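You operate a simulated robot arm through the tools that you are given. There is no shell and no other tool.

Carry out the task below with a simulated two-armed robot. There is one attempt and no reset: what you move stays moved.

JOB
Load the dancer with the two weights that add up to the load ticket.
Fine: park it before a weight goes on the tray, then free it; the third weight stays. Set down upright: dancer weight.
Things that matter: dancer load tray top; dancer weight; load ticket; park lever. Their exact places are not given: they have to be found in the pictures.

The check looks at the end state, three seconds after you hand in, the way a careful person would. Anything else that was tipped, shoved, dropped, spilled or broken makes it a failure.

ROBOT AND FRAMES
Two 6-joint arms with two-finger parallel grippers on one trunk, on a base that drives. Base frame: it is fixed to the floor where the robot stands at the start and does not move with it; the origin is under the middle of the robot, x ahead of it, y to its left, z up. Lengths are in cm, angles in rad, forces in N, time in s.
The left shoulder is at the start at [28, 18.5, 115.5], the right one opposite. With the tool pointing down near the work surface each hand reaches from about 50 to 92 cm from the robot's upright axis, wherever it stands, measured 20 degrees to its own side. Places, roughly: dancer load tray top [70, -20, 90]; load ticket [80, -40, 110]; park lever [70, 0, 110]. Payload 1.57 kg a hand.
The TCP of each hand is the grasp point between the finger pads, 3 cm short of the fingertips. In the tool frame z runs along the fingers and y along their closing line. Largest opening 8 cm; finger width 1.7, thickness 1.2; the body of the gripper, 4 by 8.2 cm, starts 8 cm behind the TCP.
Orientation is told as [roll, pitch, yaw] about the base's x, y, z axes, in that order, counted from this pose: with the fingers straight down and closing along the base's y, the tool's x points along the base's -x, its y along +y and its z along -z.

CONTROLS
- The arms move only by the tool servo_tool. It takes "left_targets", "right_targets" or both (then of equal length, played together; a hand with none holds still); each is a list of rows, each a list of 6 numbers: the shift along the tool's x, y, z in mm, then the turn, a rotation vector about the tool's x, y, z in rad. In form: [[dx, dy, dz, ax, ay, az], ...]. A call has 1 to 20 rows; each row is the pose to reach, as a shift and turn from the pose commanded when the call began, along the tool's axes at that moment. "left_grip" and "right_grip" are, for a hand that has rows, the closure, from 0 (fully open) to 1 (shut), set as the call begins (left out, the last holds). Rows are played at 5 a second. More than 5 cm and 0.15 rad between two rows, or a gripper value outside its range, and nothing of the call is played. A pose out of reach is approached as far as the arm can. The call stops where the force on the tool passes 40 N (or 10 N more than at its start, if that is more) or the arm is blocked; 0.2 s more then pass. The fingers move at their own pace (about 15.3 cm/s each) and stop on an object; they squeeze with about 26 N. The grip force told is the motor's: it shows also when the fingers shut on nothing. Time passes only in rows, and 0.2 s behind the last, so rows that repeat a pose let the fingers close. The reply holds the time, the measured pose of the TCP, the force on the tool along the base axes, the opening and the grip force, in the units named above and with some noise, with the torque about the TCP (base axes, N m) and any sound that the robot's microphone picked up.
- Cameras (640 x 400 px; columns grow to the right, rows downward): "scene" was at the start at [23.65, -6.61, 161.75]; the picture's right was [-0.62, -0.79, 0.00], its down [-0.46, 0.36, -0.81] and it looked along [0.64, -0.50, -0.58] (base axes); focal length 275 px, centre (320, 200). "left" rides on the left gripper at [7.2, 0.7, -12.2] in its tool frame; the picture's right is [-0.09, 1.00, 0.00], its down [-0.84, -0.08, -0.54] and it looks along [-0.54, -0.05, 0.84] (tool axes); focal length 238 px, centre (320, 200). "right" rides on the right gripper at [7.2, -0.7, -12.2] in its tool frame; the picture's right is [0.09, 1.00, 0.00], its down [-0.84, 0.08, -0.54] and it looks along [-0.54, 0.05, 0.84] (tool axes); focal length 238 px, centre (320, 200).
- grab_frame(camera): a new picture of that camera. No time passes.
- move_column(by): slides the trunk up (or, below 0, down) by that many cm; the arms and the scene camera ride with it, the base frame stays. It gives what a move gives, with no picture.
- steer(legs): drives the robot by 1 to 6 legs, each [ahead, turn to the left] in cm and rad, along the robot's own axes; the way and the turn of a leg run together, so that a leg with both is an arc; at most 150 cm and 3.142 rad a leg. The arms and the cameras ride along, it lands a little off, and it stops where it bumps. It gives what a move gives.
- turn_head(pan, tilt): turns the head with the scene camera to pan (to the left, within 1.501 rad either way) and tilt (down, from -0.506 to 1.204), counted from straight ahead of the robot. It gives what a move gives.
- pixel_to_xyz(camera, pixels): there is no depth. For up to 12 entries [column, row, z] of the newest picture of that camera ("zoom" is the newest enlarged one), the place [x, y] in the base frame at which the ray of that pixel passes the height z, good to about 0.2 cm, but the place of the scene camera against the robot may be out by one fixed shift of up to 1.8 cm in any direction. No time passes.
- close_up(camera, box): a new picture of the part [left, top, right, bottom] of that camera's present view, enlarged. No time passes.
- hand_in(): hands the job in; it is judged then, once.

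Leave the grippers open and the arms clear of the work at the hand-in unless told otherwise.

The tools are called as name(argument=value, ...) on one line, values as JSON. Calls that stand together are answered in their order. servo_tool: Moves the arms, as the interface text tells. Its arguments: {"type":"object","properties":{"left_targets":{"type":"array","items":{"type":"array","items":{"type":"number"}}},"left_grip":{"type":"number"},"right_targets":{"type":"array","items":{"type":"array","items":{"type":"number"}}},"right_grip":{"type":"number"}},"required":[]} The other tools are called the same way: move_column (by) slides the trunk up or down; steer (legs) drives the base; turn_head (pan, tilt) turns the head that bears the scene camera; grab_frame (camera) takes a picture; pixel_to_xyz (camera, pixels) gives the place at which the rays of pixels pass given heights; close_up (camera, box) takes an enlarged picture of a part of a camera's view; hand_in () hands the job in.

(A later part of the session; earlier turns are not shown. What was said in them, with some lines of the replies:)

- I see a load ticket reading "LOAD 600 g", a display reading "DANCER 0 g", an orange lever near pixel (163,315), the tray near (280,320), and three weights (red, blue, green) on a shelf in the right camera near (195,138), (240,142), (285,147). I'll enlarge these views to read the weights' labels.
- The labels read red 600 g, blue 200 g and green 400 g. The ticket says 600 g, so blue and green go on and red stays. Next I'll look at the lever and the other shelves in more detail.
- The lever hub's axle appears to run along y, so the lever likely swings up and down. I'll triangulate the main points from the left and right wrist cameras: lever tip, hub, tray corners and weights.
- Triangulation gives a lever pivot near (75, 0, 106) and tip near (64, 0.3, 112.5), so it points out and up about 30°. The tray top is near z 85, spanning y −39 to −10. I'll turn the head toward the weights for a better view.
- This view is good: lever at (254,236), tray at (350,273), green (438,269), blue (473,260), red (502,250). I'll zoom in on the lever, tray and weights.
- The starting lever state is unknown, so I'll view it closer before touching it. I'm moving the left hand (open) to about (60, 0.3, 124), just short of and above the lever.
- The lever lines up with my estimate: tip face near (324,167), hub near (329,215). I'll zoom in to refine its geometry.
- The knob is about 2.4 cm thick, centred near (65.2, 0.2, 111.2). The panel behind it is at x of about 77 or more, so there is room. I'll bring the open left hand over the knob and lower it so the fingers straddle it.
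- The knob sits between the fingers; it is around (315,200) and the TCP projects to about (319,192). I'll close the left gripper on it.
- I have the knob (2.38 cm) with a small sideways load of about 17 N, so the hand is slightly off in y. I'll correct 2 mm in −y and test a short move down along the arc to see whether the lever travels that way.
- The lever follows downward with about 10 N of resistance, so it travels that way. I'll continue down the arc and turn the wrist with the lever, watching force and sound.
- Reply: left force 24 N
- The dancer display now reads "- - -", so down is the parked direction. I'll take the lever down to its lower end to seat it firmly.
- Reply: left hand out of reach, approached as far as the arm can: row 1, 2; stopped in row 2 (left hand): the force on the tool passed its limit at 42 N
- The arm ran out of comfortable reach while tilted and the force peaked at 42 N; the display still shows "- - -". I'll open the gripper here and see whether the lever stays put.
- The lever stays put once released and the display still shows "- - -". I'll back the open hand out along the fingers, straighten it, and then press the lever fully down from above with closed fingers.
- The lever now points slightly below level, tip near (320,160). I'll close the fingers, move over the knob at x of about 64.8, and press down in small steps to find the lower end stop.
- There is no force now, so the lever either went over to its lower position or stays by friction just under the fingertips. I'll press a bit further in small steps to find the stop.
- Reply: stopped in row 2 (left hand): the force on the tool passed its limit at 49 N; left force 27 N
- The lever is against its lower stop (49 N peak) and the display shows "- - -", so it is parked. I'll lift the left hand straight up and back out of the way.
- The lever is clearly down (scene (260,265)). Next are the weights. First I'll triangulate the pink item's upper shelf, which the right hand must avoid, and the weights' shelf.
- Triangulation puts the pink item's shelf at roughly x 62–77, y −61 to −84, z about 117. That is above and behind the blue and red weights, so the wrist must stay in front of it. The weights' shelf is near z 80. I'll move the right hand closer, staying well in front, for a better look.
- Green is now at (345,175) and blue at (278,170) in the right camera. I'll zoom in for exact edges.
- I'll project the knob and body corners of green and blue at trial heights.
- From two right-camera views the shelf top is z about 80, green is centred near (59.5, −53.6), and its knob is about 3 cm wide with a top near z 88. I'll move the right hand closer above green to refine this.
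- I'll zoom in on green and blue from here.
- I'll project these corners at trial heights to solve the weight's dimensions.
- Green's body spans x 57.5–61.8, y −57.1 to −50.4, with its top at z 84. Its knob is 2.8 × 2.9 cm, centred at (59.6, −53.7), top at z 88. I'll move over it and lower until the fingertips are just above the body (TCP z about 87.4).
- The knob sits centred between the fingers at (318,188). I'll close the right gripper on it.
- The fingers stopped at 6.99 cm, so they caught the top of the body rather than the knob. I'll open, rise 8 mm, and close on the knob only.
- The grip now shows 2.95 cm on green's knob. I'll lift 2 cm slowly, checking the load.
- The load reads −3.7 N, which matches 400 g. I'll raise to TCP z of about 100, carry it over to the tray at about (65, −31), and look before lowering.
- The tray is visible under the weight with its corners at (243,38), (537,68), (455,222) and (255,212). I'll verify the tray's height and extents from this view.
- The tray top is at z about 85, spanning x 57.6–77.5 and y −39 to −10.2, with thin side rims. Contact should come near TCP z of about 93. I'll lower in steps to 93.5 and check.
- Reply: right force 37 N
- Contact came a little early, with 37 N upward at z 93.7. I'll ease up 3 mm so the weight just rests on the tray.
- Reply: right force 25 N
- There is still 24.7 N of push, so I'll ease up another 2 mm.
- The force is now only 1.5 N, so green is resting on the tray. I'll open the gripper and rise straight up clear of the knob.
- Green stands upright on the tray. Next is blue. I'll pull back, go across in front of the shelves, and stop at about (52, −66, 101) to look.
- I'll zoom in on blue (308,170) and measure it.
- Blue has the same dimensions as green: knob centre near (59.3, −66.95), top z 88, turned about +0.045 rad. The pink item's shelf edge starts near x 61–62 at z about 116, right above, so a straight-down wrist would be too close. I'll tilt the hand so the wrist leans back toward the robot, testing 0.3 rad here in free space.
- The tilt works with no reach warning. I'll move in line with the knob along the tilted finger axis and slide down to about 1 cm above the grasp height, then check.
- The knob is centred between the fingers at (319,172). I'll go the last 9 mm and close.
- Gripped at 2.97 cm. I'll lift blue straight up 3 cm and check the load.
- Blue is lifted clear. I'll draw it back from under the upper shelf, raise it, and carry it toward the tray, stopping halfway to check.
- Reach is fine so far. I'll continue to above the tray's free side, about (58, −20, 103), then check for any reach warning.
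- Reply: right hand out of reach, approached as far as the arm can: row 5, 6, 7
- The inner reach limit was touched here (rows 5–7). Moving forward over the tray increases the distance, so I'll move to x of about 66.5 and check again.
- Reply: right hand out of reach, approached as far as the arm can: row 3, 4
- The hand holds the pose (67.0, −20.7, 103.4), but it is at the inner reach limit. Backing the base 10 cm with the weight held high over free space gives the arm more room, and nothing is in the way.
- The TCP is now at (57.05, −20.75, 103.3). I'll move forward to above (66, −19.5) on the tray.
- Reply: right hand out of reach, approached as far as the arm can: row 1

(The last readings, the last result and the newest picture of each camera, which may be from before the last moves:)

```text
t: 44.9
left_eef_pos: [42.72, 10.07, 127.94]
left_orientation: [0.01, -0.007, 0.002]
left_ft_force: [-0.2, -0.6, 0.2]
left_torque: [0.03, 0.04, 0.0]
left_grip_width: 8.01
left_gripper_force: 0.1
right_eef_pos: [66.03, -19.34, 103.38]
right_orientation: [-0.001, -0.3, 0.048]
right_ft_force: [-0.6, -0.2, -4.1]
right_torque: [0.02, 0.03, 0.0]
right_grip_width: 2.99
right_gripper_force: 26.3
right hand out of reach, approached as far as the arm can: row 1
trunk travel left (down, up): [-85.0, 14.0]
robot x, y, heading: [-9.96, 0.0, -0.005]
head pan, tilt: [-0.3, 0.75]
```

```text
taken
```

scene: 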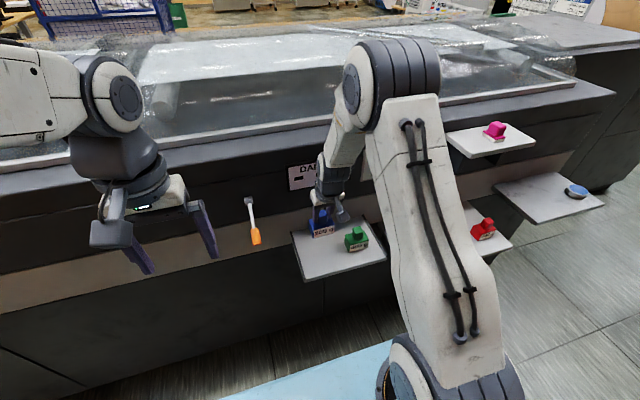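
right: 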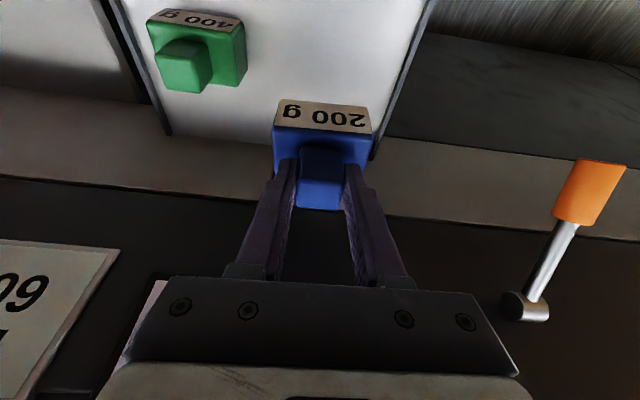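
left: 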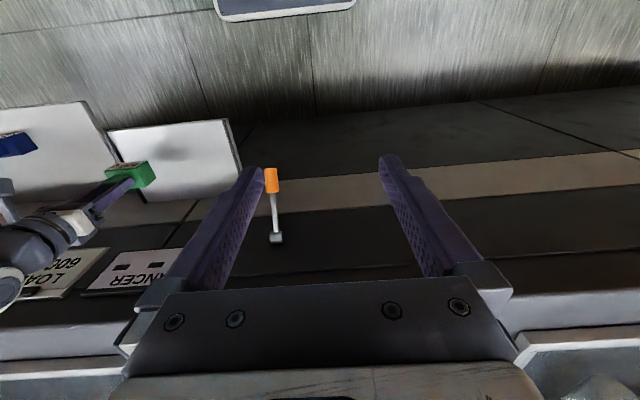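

I'm in reach now, above (66.5, −19.3) with tray beneath. I'll lower straight down in steps to just above contact (TCP z about 94.4).

servo_tool(right_targets=[[8.9, 0, 28.7, 0, 0, 0], [17.7, 0, 57.3, 0, 0, 0], [23.6, 0, 76.4, 0, 0, 0], [25.9, 0, 83.7, 0, 0, 0], [25.9, 0, 83.7, 0, 0, 0]], right_grip=1)

grab_frame(camera="right")

close_up(camera="scene", box=[280, 190, 400, 290])

```text
t: 46.1
left_eef_pos: [42.71, 10.05, 127.75]
left_orientation: [0.011, -0.006, 0.001]
left_ft_force: [-0.1, -0.1, 0.7]
left_torque: [0.03, 0.0, 0.01]
left_grip_width: 7.98
left_gripper_force: 0.1
right_eef_pos: [65.97, -19.6, 94.53]
right_orientation: [-0.003, -0.301, 0.045]
right_ft_force: [0.6, 1.2, -3.1]
right_torque: [-0.02, 0.03, -0.01]
right_grip_width: 2.97
right_gripper_force: 25.8
trunk travel left (down, up): [-85.0, 14.0]
robot x, y, heading: [-10.17, 0.18, 0.004]
head pan, tilt: [-0.3, 0.75]
```

```text
taken
```

right: 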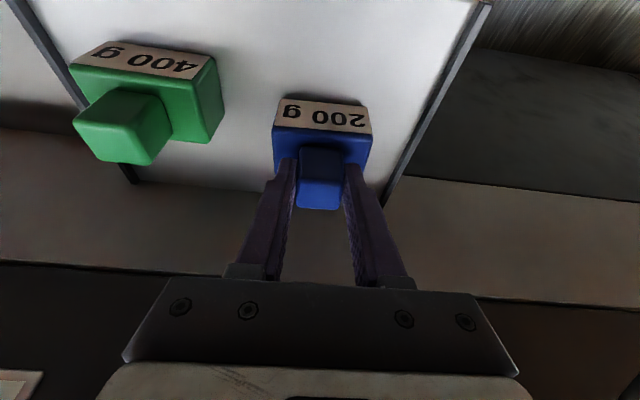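

```text
4.00 times, centred on (340, 240) of scene
```

zoom: 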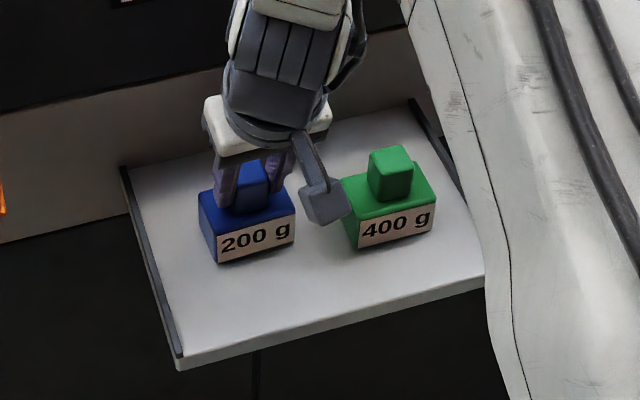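

There is no contact yet (−3.1 N) and the position looks good: blue is beside green, inside the rims. I'll lower by another 4 mm in small steps.

servo_tool(right_targets=[[0.6, 0, 1.9, 0, 0, 0], [1.2, 0, 3.8, 0, 0, 0], [1.2, 0, 3.8, 0, 0, 0]], right_grip=1)

```text
t: 46.9
left_eef_pos: [42.66, 10.14, 127.94]
left_orientation: [0.011, -0.006, 0.003]
left_ft_force: [0.3, -0.2, -0.3]
left_torque: [-0.01, 0.0, 0.0]
left_grip_width: 7.99
left_gripper_force: 0.0
right_eef_pos: [66.05, -19.43, 94.25]
right_orientation: [-0.002, -0.304, 0.045]
right_ft_force: [-3.2, -0.5, 9.0]
right_torque: [0.4, 0.45, 0.11]
right_grip_width: 2.97
right_gripper_force: 25.6
trunk travel left (down, up): [-85.0, 14.0]
robot x, y, heading: [-9.73, -0.0, 0.003]
head pan, tilt: [-0.3, 0.75]
```

Contact is light at 9 N. I'll release blue, then back out along the tilted finger axis.

servo_tool(right_targets=[[0, 0, 0, 0, 0, 0], [0, 0, 0, 0, 0, 0], [0, 0, 0, 0, 0, 0]], right_grip=0)

grab_frame(camera="right")

```text
t: 47.7
left_eef_pos: [42.74, 10.01, 127.94]
left_orientation: [0.011, -0.009, 0.002]
left_ft_force: [-0.5, 0.4, 0.2]
left_torque: [0.04, -0.03, 0.0]
left_grip_width: 7.99
left_gripper_force: 0.1
right_eef_pos: [65.97, -19.45, 94.19]
right_orientation: [-0.002, -0.3, 0.044]
right_ft_force: [0.3, 0.0, -0.3]
right_torque: [-0.04, 0.01, 0.01]
right_grip_width: 7.98
right_gripper_force: 0.0
trunk travel left (down, up): [-85.0, 14.0]
robot x, y, heading: [-9.73, 0.3, 0.003]
head pan, tilt: [-0.3, 0.75]
```

```text
taken
```

right: 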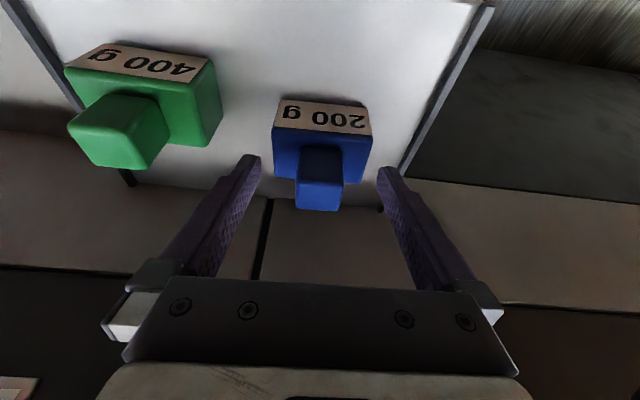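

Blue stands upright on the tray. I'll back the right hand out along the fingers.

servo_tool(right_targets=[[0, 0, -25, 0, 0, 0], [0, 0, -60, 0, 0, 0], [0, 0, -100, 0, 0, 0], [0, 0, -130, 0, 0, 0], [0, 0, -130, 0, 0, 0]], right_grip=0)

grab_frame(camera="right")

grab_frame(camera="scene")

```text
t: 48.9
left_eef_pos: [42.57, 10.14, 127.91]
left_orientation: [0.012, -0.007, 0.002]
left_ft_force: [0.2, 0.4, 0.4]
left_torque: [0.0, -0.02, 0.01]
left_grip_width: 7.99
left_gripper_force: 0.2
right_eef_pos: [62.1, -19.5, 106.66]
right_orientation: [-0.002, -0.3, 0.047]
right_ft_force: [-1.2, -0.6, -0.9]
right_torque: [0.02, -0.02, -0.03]
right_grip_width: 8.0
right_gripper_force: 0.0
trunk travel left (down, up): [-85.0, 14.0]
robot x, y, heading: [-10.35, -0.1, -0.002]
head pan, tilt: [-0.3, 0.75]
```

```text
taken
```

right: 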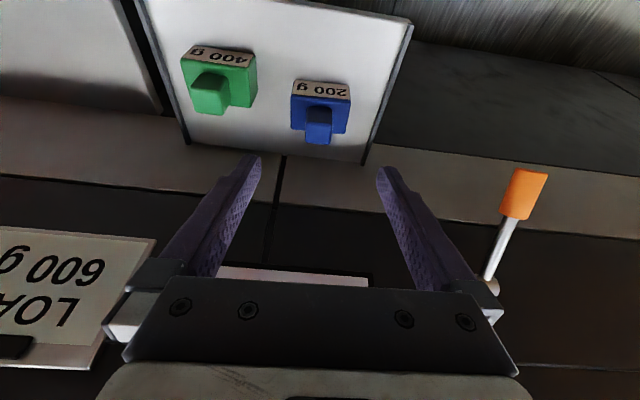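

```text
taken
```

scene: 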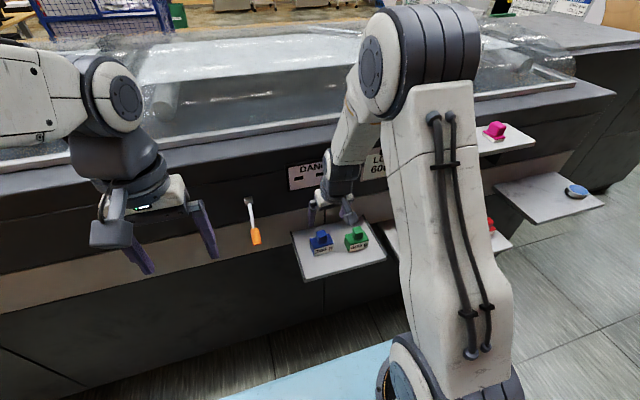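

Both weights stand on the tray. I'll straighten the right hand while moving it up, back and to the right, clear of the work.

servo_tool(right_targets=[[14.5, -24.6, -28.8, 0, 0.04, 0.006], [29, -49, -57.5, 0, 0.08, 0.012], [43.5, -74, -86, 0, 0.12, 0.018], [58, -98.5, -115, 0, 0.16, 0.024], [72.5, -123, -144, 0, 0.2, 0.03], [87, -148, -172, 0, 0.24, 0.036], [101, -172, -201, 0, 0.28, 0.042], [116, -197, -230, 0, 0.3, 0.045], [116, -197, -230, 0, 0.3, 0.045]], right_grip=0)

grab_frame(camera="scene")

grab_frame(camera="left")

```text
t: 50.9
left_eef_pos: [42.74, 10.08, 127.88]
left_orientation: [0.011, -0.007, 0.002]
left_ft_force: [-0.2, -0.6, 0.1]
left_torque: [0.02, 0.01, 0.03]
left_grip_width: 8.0
left_gripper_force: 0.1
right_eef_pos: [44.87, -40.04, 125.25]
right_orientation: [0.006, 0.0, 0.002]
right_ft_force: [1.0, -0.2, 0.3]
right_torque: [-0.03, -0.02, 0.0]
right_grip_width: 8.0
right_gripper_force: 0.0
trunk travel left (down, up): [-85.0, 14.0]
robot x, y, heading: [-10.32, 0.03, -0.004]
head pan, tilt: [-0.3, 0.75]
```

```text
taken
```

scene: 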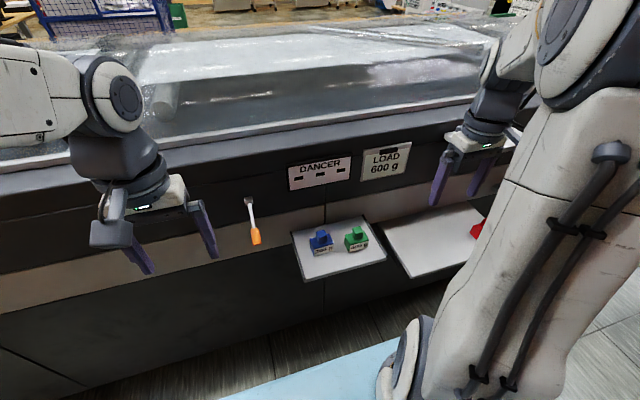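

```text
taken
```

left: 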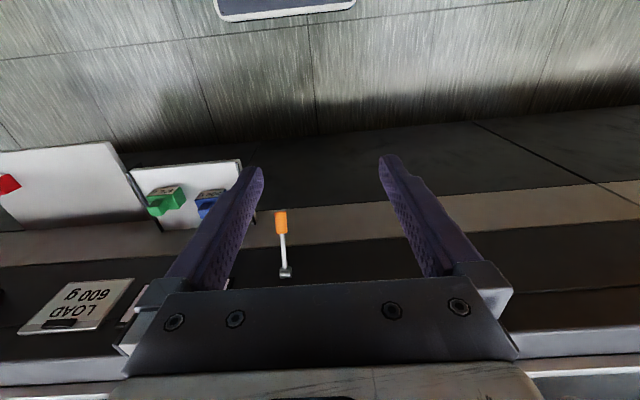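

Now to free it. The lever is down at about −31°, with the knob centre near (65.7, 0, 100.5). I'll bring the left hand to about (62, −0.2, 118) first for a closer look.

servo_tool(left_targets=[[-32, -17, 16, 0, 0, 0], [-64, -34, 33, 0, 0, 0], [-96, -51, 50, 0, 0, 0], [-128, -68, 66, 0, 0, 0], [-160, -85, 83, 0, 0, 0], [-193, -103, 99, 0, 0, 0], [-193, -103, 99, 0, 0, 0]], left_grip=0)

grab_frame(camera="left")

close_up(camera="left", box=[256, 130, 384, 230])

```text
t: 52.5
left_eef_pos: [62.21, -0.02, 117.89]
left_orientation: [0.01, -0.007, 0.002]
left_ft_force: [-0.5, 0.2, 0.2]
left_torque: [0.05, 0.0, 0.03]
left_grip_width: 7.99
left_gripper_force: 0.1
right_eef_pos: [45.11, -39.95, 125.29]
right_orientation: [0.004, 0.0, 0.003]
right_ft_force: [0.3, -0.6, -0.2]
right_torque: [0.05, 0.03, 0.0]
right_grip_width: 8.0
right_gripper_force: 0.1
trunk travel left (down, up): [-85.0, 14.0]
robot x, y, heading: [-9.88, -0.19, 0.001]
head pan, tilt: [-0.3, 0.75]
```

```text
taken
```

left: 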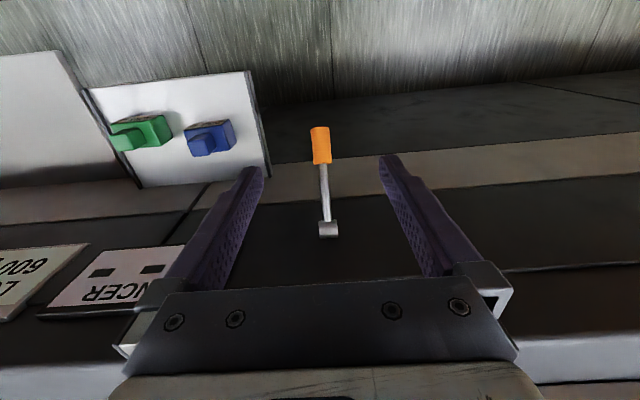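

```text
4.00 times, centred on (320, 180) of left
```

zoom: 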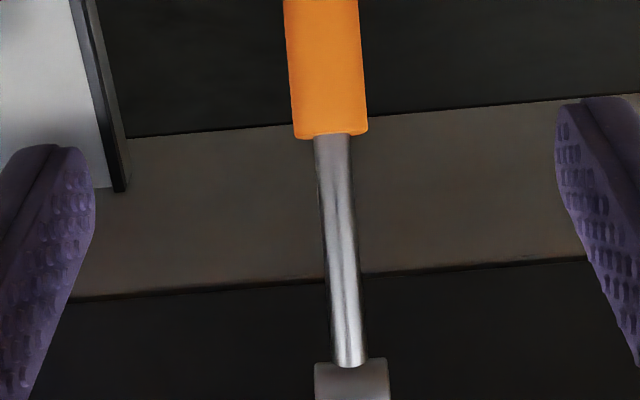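

The knob centre projects to about (65.7, −0.2, 100.5), matching my prediction. I'll lower the open left hand over it.

servo_tool(left_targets=[[-35, -2, 0, 0, 0, 0], [-35, -2, 40, 0, 0, 0], [-35, -2, 80, 0, 0, 0], [-35, -2, 120, 0, 0, 0], [-35, -2, 150, 0, 0, 0], [-35, -2, 174, 0, 0, 0], [-35, -2, 174, 0, 0, 0]], left_grip=0)

grab_frame(camera="left")

grab_frame(camera="scene")

```text
t: 54.1
left_eef_pos: [65.59, -0.09, 100.69]
left_orientation: [0.012, -0.007, 0.002]
left_ft_force: [-0.3, 0.2, -0.8]
left_torque: [-0.03, 0.01, -0.02]
left_grip_width: 7.98
left_gripper_force: 0.0
right_eef_pos: [45.11, -39.86, 125.23]
right_orientation: [0.006, 0.0, 0.003]
right_ft_force: [0.8, 1.1, 0.2]
right_torque: [-0.02, 0.03, -0.01]
right_grip_width: 8.0
right_gripper_force: 0.2
trunk travel left (down, up): [-85.0, 14.0]
robot x, y, heading: [-9.84, -0.1, 0.001]
head pan, tilt: [-0.3, 0.75]
```

```text
taken
```

left: 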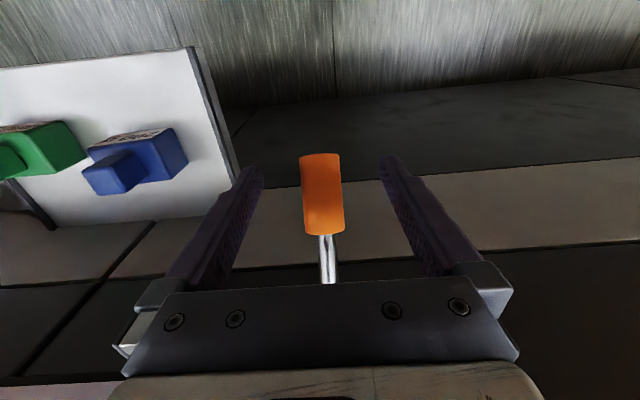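

```text
taken
```

scene: 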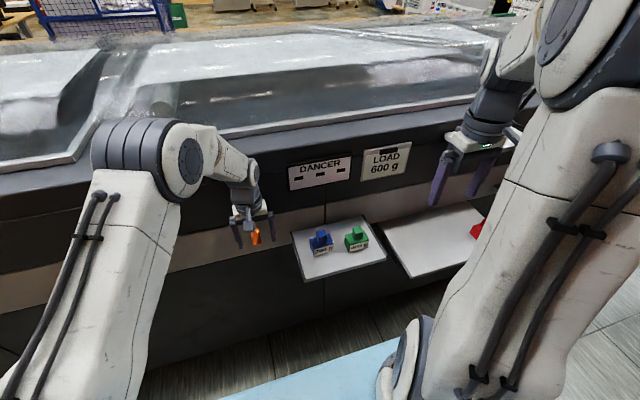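

The knob is centred between the fingers at (322,193). I'll close on it.

servo_tool(left_targets=[[0, 0, 0, 0, 0, 0], [0, 0, 0, 0, 0, 0], [0, 0, 0, 0, 0, 0]], left_grip=1)

```text
t: 54.9
left_eef_pos: [65.7, 0.07, 100.55]
left_orientation: [0.011, -0.009, 0.003]
left_ft_force: [0.5, 5.8, -0.3]
left_torque: [-0.18, 0.08, 0.44]
left_grip_width: 2.35
left_gripper_force: 35.2
right_eef_pos: [45.02, -39.97, 125.21]
right_orientation: [0.004, 0.0, 0.002]
right_ft_force: [0.0, -0.8, -0.1]
right_torque: [-0.01, -0.01, 0.01]
right_grip_width: 7.98
right_gripper_force: 0.1
trunk travel left (down, up): [-85.0, 14.0]
robot x, y, heading: [-10.04, -0.15, 0.003]
head pan, tilt: [-0.3, 0.75]
```

The knob is gripped (2.35 cm). I'll swing the lever up along its arc with the hand kept straight, first to level.

servo_tool(left_targets=[[5.4, 1, -10.2, 0, 0, 0], [9.1, 1, -19.2, 0, 0, 0], [12.1, 1, -28.5, 0, 0, 0], [14.2, 1, -38.1, 0, 0, 0], [15.5, 1, -47.7, 0, 0, 0], [15.9, 1, -57.5, 0, 0, 0]], left_grip=1)

grab_frame(camera="left")

grab_frame(camera="scene")

```text
t: 56.3
left_eef_pos: [63.94, 0.04, 106.18]
left_orientation: [0.011, -0.001, 0.002]
left_ft_force: [-4.8, 11.7, -11.4]
left_torque: [-0.02, 1.05, 0.59]
left_grip_width: 2.32
left_gripper_force: 35.4
right_eef_pos: [45.09, -39.88, 125.12]
right_orientation: [0.006, -0.002, 0.002]
right_ft_force: [-0.3, 0.4, 0.0]
right_torque: [0.02, -0.01, -0.02]
right_grip_width: 8.02
right_gripper_force: 0.0
trunk travel left (down, up): [-85.0, 14.0]
robot x, y, heading: [-9.87, 0.19, 0.003]
head pan, tilt: [-0.3, 0.75]
```

```text
taken
```

left: 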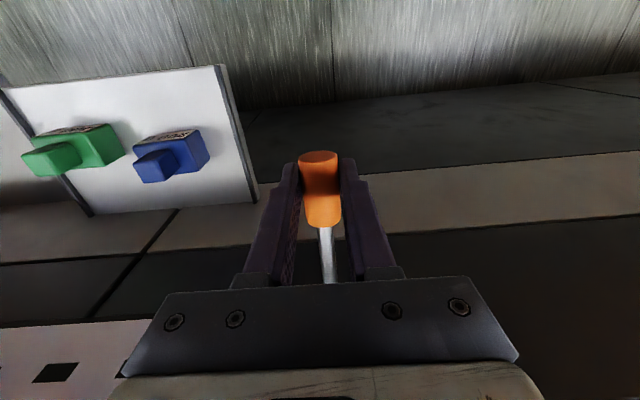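

```text
taken
```

scene: 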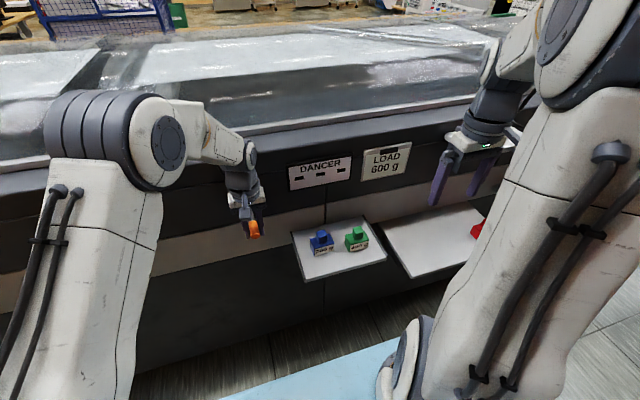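

The lever follows, the display still reads "- - -". I'll continue up toward the top of its travel.

servo_tool(left_targets=[[-0.4, 0, -9.8, 0, 0, 0], [-1.7, 0, -19.4, 0, 0, 0], [-3.8, 0, -29, 0, 0, 0], [-6.8, 0, -38.3, 0, 0, 0], [-10.5, 0, -47.3, 0, 0, 0], [-13.1, 0, -52.5, 0, 0, 0]], left_grip=1)

grab_frame(camera="left")

grab_frame(camera="scene")

```text
t: 57.7
left_eef_pos: [65.21, -0.03, 111.54]
left_orientation: [0.013, 0.001, 0.003]
left_ft_force: [-12.8, 14.9, -7.0]
left_torque: [0.15, 1.15, -0.56]
left_grip_width: 2.35
left_gripper_force: 35.9
right_eef_pos: [45.02, -39.78, 125.09]
right_orientation: [0.004, -0.001, 0.0]
right_ft_force: [0.1, -0.4, 0.0]
right_torque: [-0.02, 0.02, -0.02]
right_grip_width: 7.98
right_gripper_force: 0.0
trunk travel left (down, up): [-85.0, 14.0]
robot x, y, heading: [-9.92, 0.1, -0.001]
head pan, tilt: [-0.3, 0.75]
```

```text
taken
```

left: 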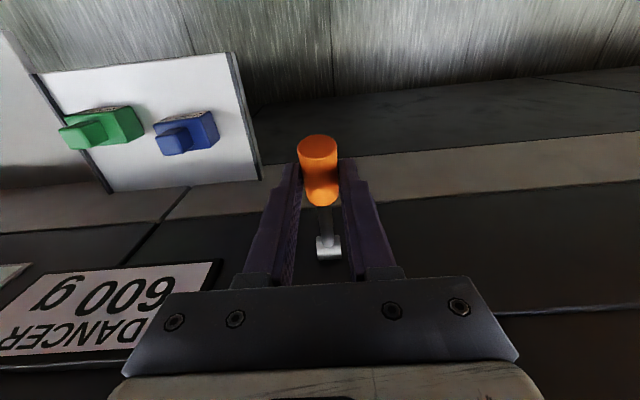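

```text
taken
```

scene: 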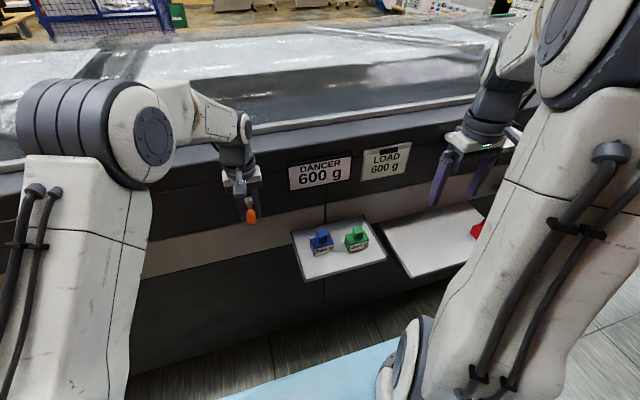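

The display now reads "600 g", matching the ticket. The pads slipped along the knob, though, and the lever sits at only about 17°, where it started near 28°. I'll open, drop 2 cm to re-centre on the knob, and grip again to raise it the rest of the way.

servo_tool(left_targets=[[0, 0, 0, 0, 0, 0], [0, 0, 0, 0, 0, 0], [3, 0, 10, 0, 0, 0], [6, 0, 19, 0, 0, 0], [6, 0, 19, 0, 0, 0]], left_grip=0)

grab_frame(camera="left")

grab_frame(camera="scene")

```text
t: 58.9
left_eef_pos: [64.73, -0.17, 109.62]
left_orientation: [0.011, -0.007, 0.003]
left_ft_force: [0.1, 0.2, 0.1]
left_torque: [0.01, -0.01, 0.01]
left_grip_width: 7.98
left_gripper_force: 0.1
right_eef_pos: [45.04, -39.94, 125.14]
right_orientation: [0.005, -0.001, 0.002]
right_ft_force: [0.0, -0.9, 0.7]
right_torque: [-0.01, 0.01, 0.01]
right_grip_width: 8.0
right_gripper_force: 0.0
trunk travel left (down, up): [-85.0, 14.0]
robot x, y, heading: [-9.71, -0.1, -0.001]
head pan, tilt: [-0.3, 0.75]
```

```text
taken
```

left: 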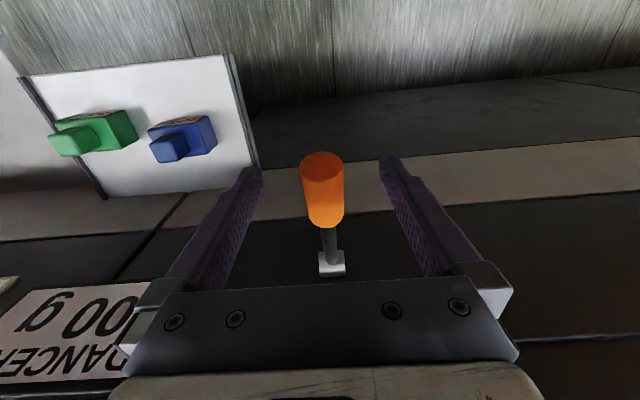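

```text
taken
```

scene: 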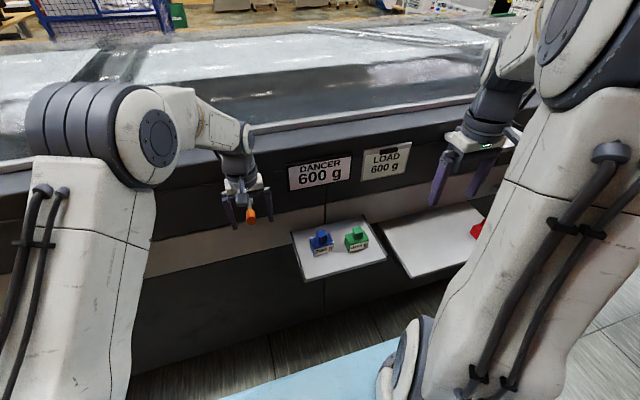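

The lever held its position; the knob is centred at (322,192). I'll close and raise it further to the upper stop.

servo_tool(left_targets=[[0, 0, 0, 0, 0, 0], [0, 0, 0, 0, 0, 0], [0, 0, 0, 0, 0, 0]], left_grip=1)

servo_tool(left_targets=[[-1.4, 1, -4.1, 0, 0, 0], [-2.9, 1, -8.3, 0, 0, 0], [-4.5, 1, -12, 0, 0, 0], [-6.1, 1, -15.4, 0, 0, 0], [-8, 1, -19, 0, 0, 0], [-9.8, 1, -22.4, 0, 0, 0], [-12, 1, -26, 0, 0, 0], [-13.9, 1, -29, 0, 0, 0]], left_grip=1)

grab_frame(camera="left")

grab_frame(camera="scene")

```text
t: 59.7
left_eef_pos: [64.82, 0.02, 109.5]
left_orientation: [0.011, -0.005, 0.003]
left_ft_force: [-0.1, 12.5, -0.1]
left_torque: [-0.09, -0.04, -0.62]
left_grip_width: 2.35
left_gripper_force: 35.5
right_eef_pos: [45.1, -39.83, 125.3]
right_orientation: [0.004, -0.001, 0.002]
right_ft_force: [0.4, 0.2, 0.4]
right_torque: [0.0, 0.04, -0.03]
right_grip_width: 8.01
right_gripper_force: 0.1
trunk travel left (down, up): [-85.0, 14.0]
robot x, y, heading: [-10.04, -0.32, 0.003]
head pan, tilt: [-0.3, 0.75]
```

```text
t: 61.5
left_eef_pos: [66.06, 0.04, 112.32]
left_orientation: [0.013, 0.0, 0.003]
left_ft_force: [-11.6, 6.1, -24.1]
left_torque: [-0.32, 0.15, -0.59]
left_grip_width: 2.36
left_gripper_force: 35.3
right_eef_pos: [44.84, -39.89, 125.17]
right_orientation: [0.006, 0.0, 0.002]
right_ft_force: [-0.1, 0.9, -0.4]
right_torque: [-0.02, -0.03, 0.04]
right_grip_width: 7.99
right_gripper_force: 0.1
trunk travel left (down, up): [-85.0, 14.0]
robot x, y, heading: [-9.95, -0.14, 0.001]
head pan, tilt: [-0.3, 0.75]
```

```text
taken
```

left: 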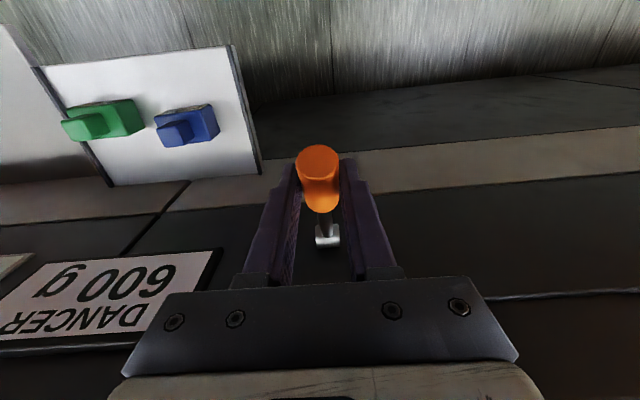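

```text
taken
```

scene: 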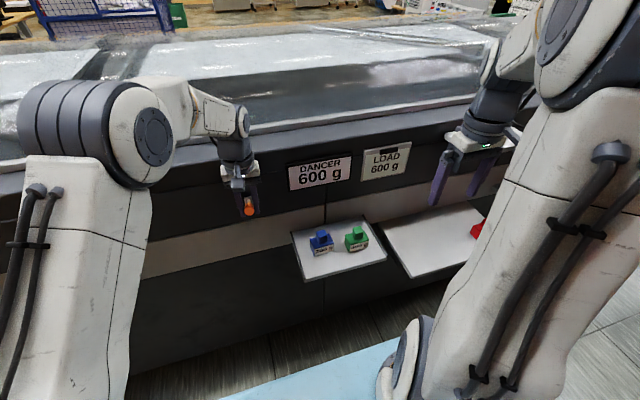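

The lever is back near 29°, at its upper stop (about 24 N resistance), and the display reads 600 g. I'll open the gripper and lift straight up off the knob.

servo_tool(left_targets=[[0, 0, 0, 0, 0, 0], [0, 0, 0, 0, 0, 0], [0, 0, 0, 0, 0, 0]], left_grip=0)

servo_tool(left_targets=[[0, 0, -30, 0, 0, 0], [0, 0, -70, 0, 0, 0], [0, 0, -110, 0, 0, 0], [35, 30, -130, 0, 0, 0], [70, 60, -150, 0, 0, 0], [110, 85, -165, 0, 0, 0], [150, 110, -175, 0, 0, 0], [150, 110, -175, 0, 0, 0]], left_grip=0)

grab_frame(camera="left")

grab_frame(camera="scene")

```text
t: 62.3
left_eef_pos: [66.25, -0.07, 112.7]
left_orientation: [0.01, -0.009, 0.001]
left_ft_force: [0.6, 0.6, 0.7]
left_torque: [-0.01, -0.03, 0.0]
left_grip_width: 8.01
left_gripper_force: 0.1
right_eef_pos: [45.04, -40.01, 125.2]
right_orientation: [0.005, 0.001, 0.002]
right_ft_force: [0.0, -0.2, 0.1]
right_torque: [-0.05, -0.01, 0.0]
right_grip_width: 8.0
right_gripper_force: 0.0
trunk travel left (down, up): [-85.0, 14.0]
robot x, y, heading: [-9.84, 0.11, 0.003]
head pan, tilt: [-0.3, 0.75]
```

```text
refused: row 4 steps farther than a row can; nothing moved
```

```text
taken
```

left: 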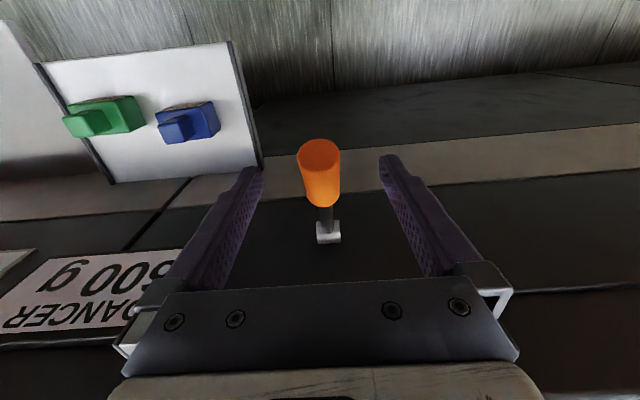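

```text
taken
```

scene: 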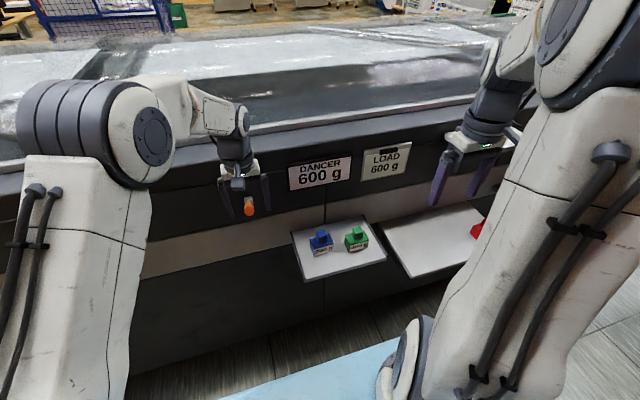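

The lift was refused because one step was too long, and nothing moved. The lever stays up at about 29°. I'll repeat the retreat with shorter steps.

servo_tool(left_targets=[[0, 0, -30, 0, 0, 0], [0, 0, -70, 0, 0, 0], [0, 0, -110, 0, 0, 0], [30, 25, -125, 0, 0, 0], [60, 50, -140, 0, 0, 0], [95, 75, -150, 0, 0, 0], [130, 100, -160, 0, 0, 0], [165, 120, -165, 0, 0, 0], [165, 120, -165, 0, 0, 0]], left_grip=0)

grab_frame(camera="left")

grab_frame(camera="scene")

grab_frame(camera="right")

```text
t: 64.3
left_eef_pos: [49.54, 11.74, 128.98]
left_orientation: [0.011, -0.007, 0.001]
left_ft_force: [-0.2, -0.4, -0.9]
left_torque: [0.04, -0.02, -0.01]
left_grip_width: 7.98
left_gripper_force: 0.0
right_eef_pos: [45.01, -39.9, 125.17]
right_orientation: [0.006, -0.003, 0.002]
right_ft_force: [-0.5, 0.6, 0.1]
right_torque: [-0.02, -0.02, 0.05]
right_grip_width: 8.0
right_gripper_force: 0.0
trunk travel left (down, up): [-85.0, 14.0]
robot x, y, heading: [-9.91, 0.07, -0.004]
head pan, tilt: [-0.3, 0.75]
```

```text
taken
```

left: 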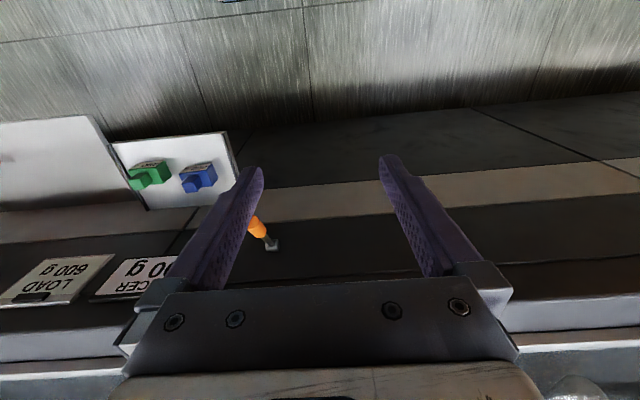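

```text
taken
```

scene: 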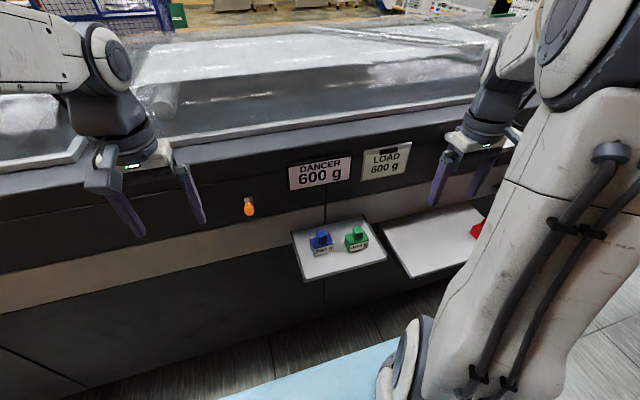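

```text
taken
```

right: 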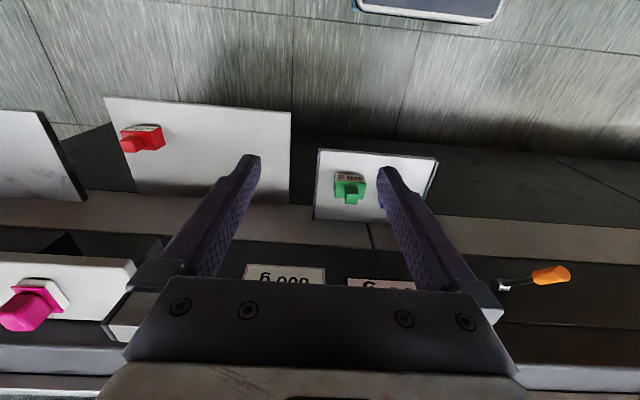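

The lever is up, the display reads 600 g, both weights are on the tray, and red is still on its shelf. I'll zoom in for a final check.

close_up(camera="scene", box=[230, 130, 430, 290])

close_up(camera="right", box=[0, 80, 320, 340])

close_up(camera="left", box=[100, 120, 300, 270])

```text
2.50 times, centred on (330, 210) of scene
```

zoom: 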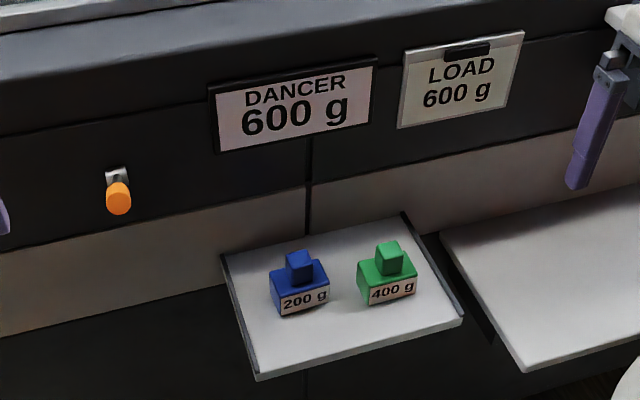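

```text
1.54 times, centred on (160, 210) of right
```

zoom: 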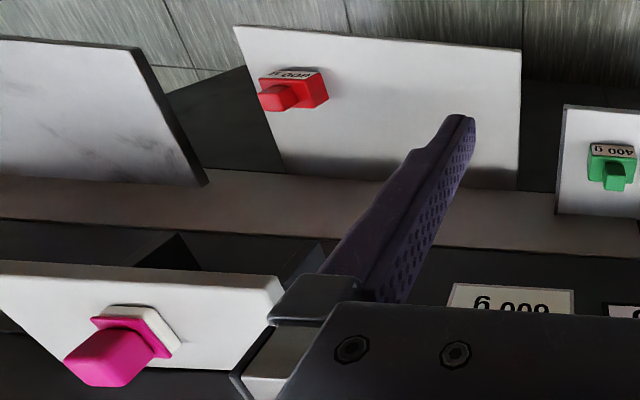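

```text
2.67 times, centred on (200, 195) of left
```

zoom: 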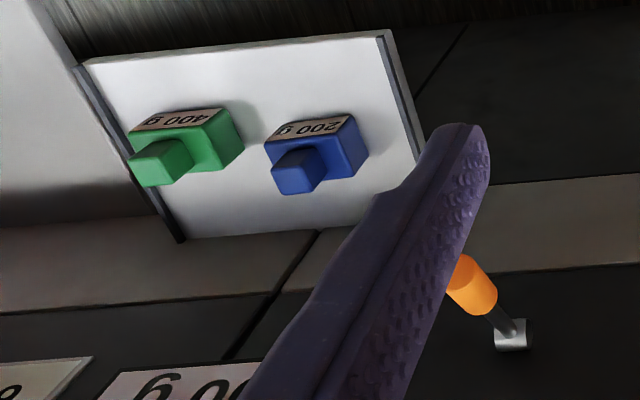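

The final check holds up:
- The dancer display reads 600 g and the ticket reads 600 g.
- Blue (200 g) and green (400 g) stand upright on the tray.
- The lever is up in its original free position.
- Red (600 g) is untouched on its shelf, and so is the pink item.
- Both grippers are open and clear.

I'm handing in.

hand_in()

```text
The job is handed in.
```

The dancer is loaded with the blue 200 g and green 400 g weights, which add up to the 600 g on the ticket. The job is handed in. I have not seen the judge's result.

- **Parking:** I parked the dancer by pushing the lever down to its lower stop before any weight went on. I raised the lever back to its upper stop only after both weights were on the tray.
- **Display:** the dancer read 600 g once it was freed.
- **Weights:** blue and green stand upright on the tray. The red 600 g weight was never touched and is still on its shelf.
- **Grasping green:** my first try caught its body instead of its knob and nudged it slightly on the shelf. I let go, moved up and took it by the knob.
- **Robot position:** the base ended about 10 cm further back than it started, because the right arm needed room to set blue down. Both grippers are open and clear of the work.
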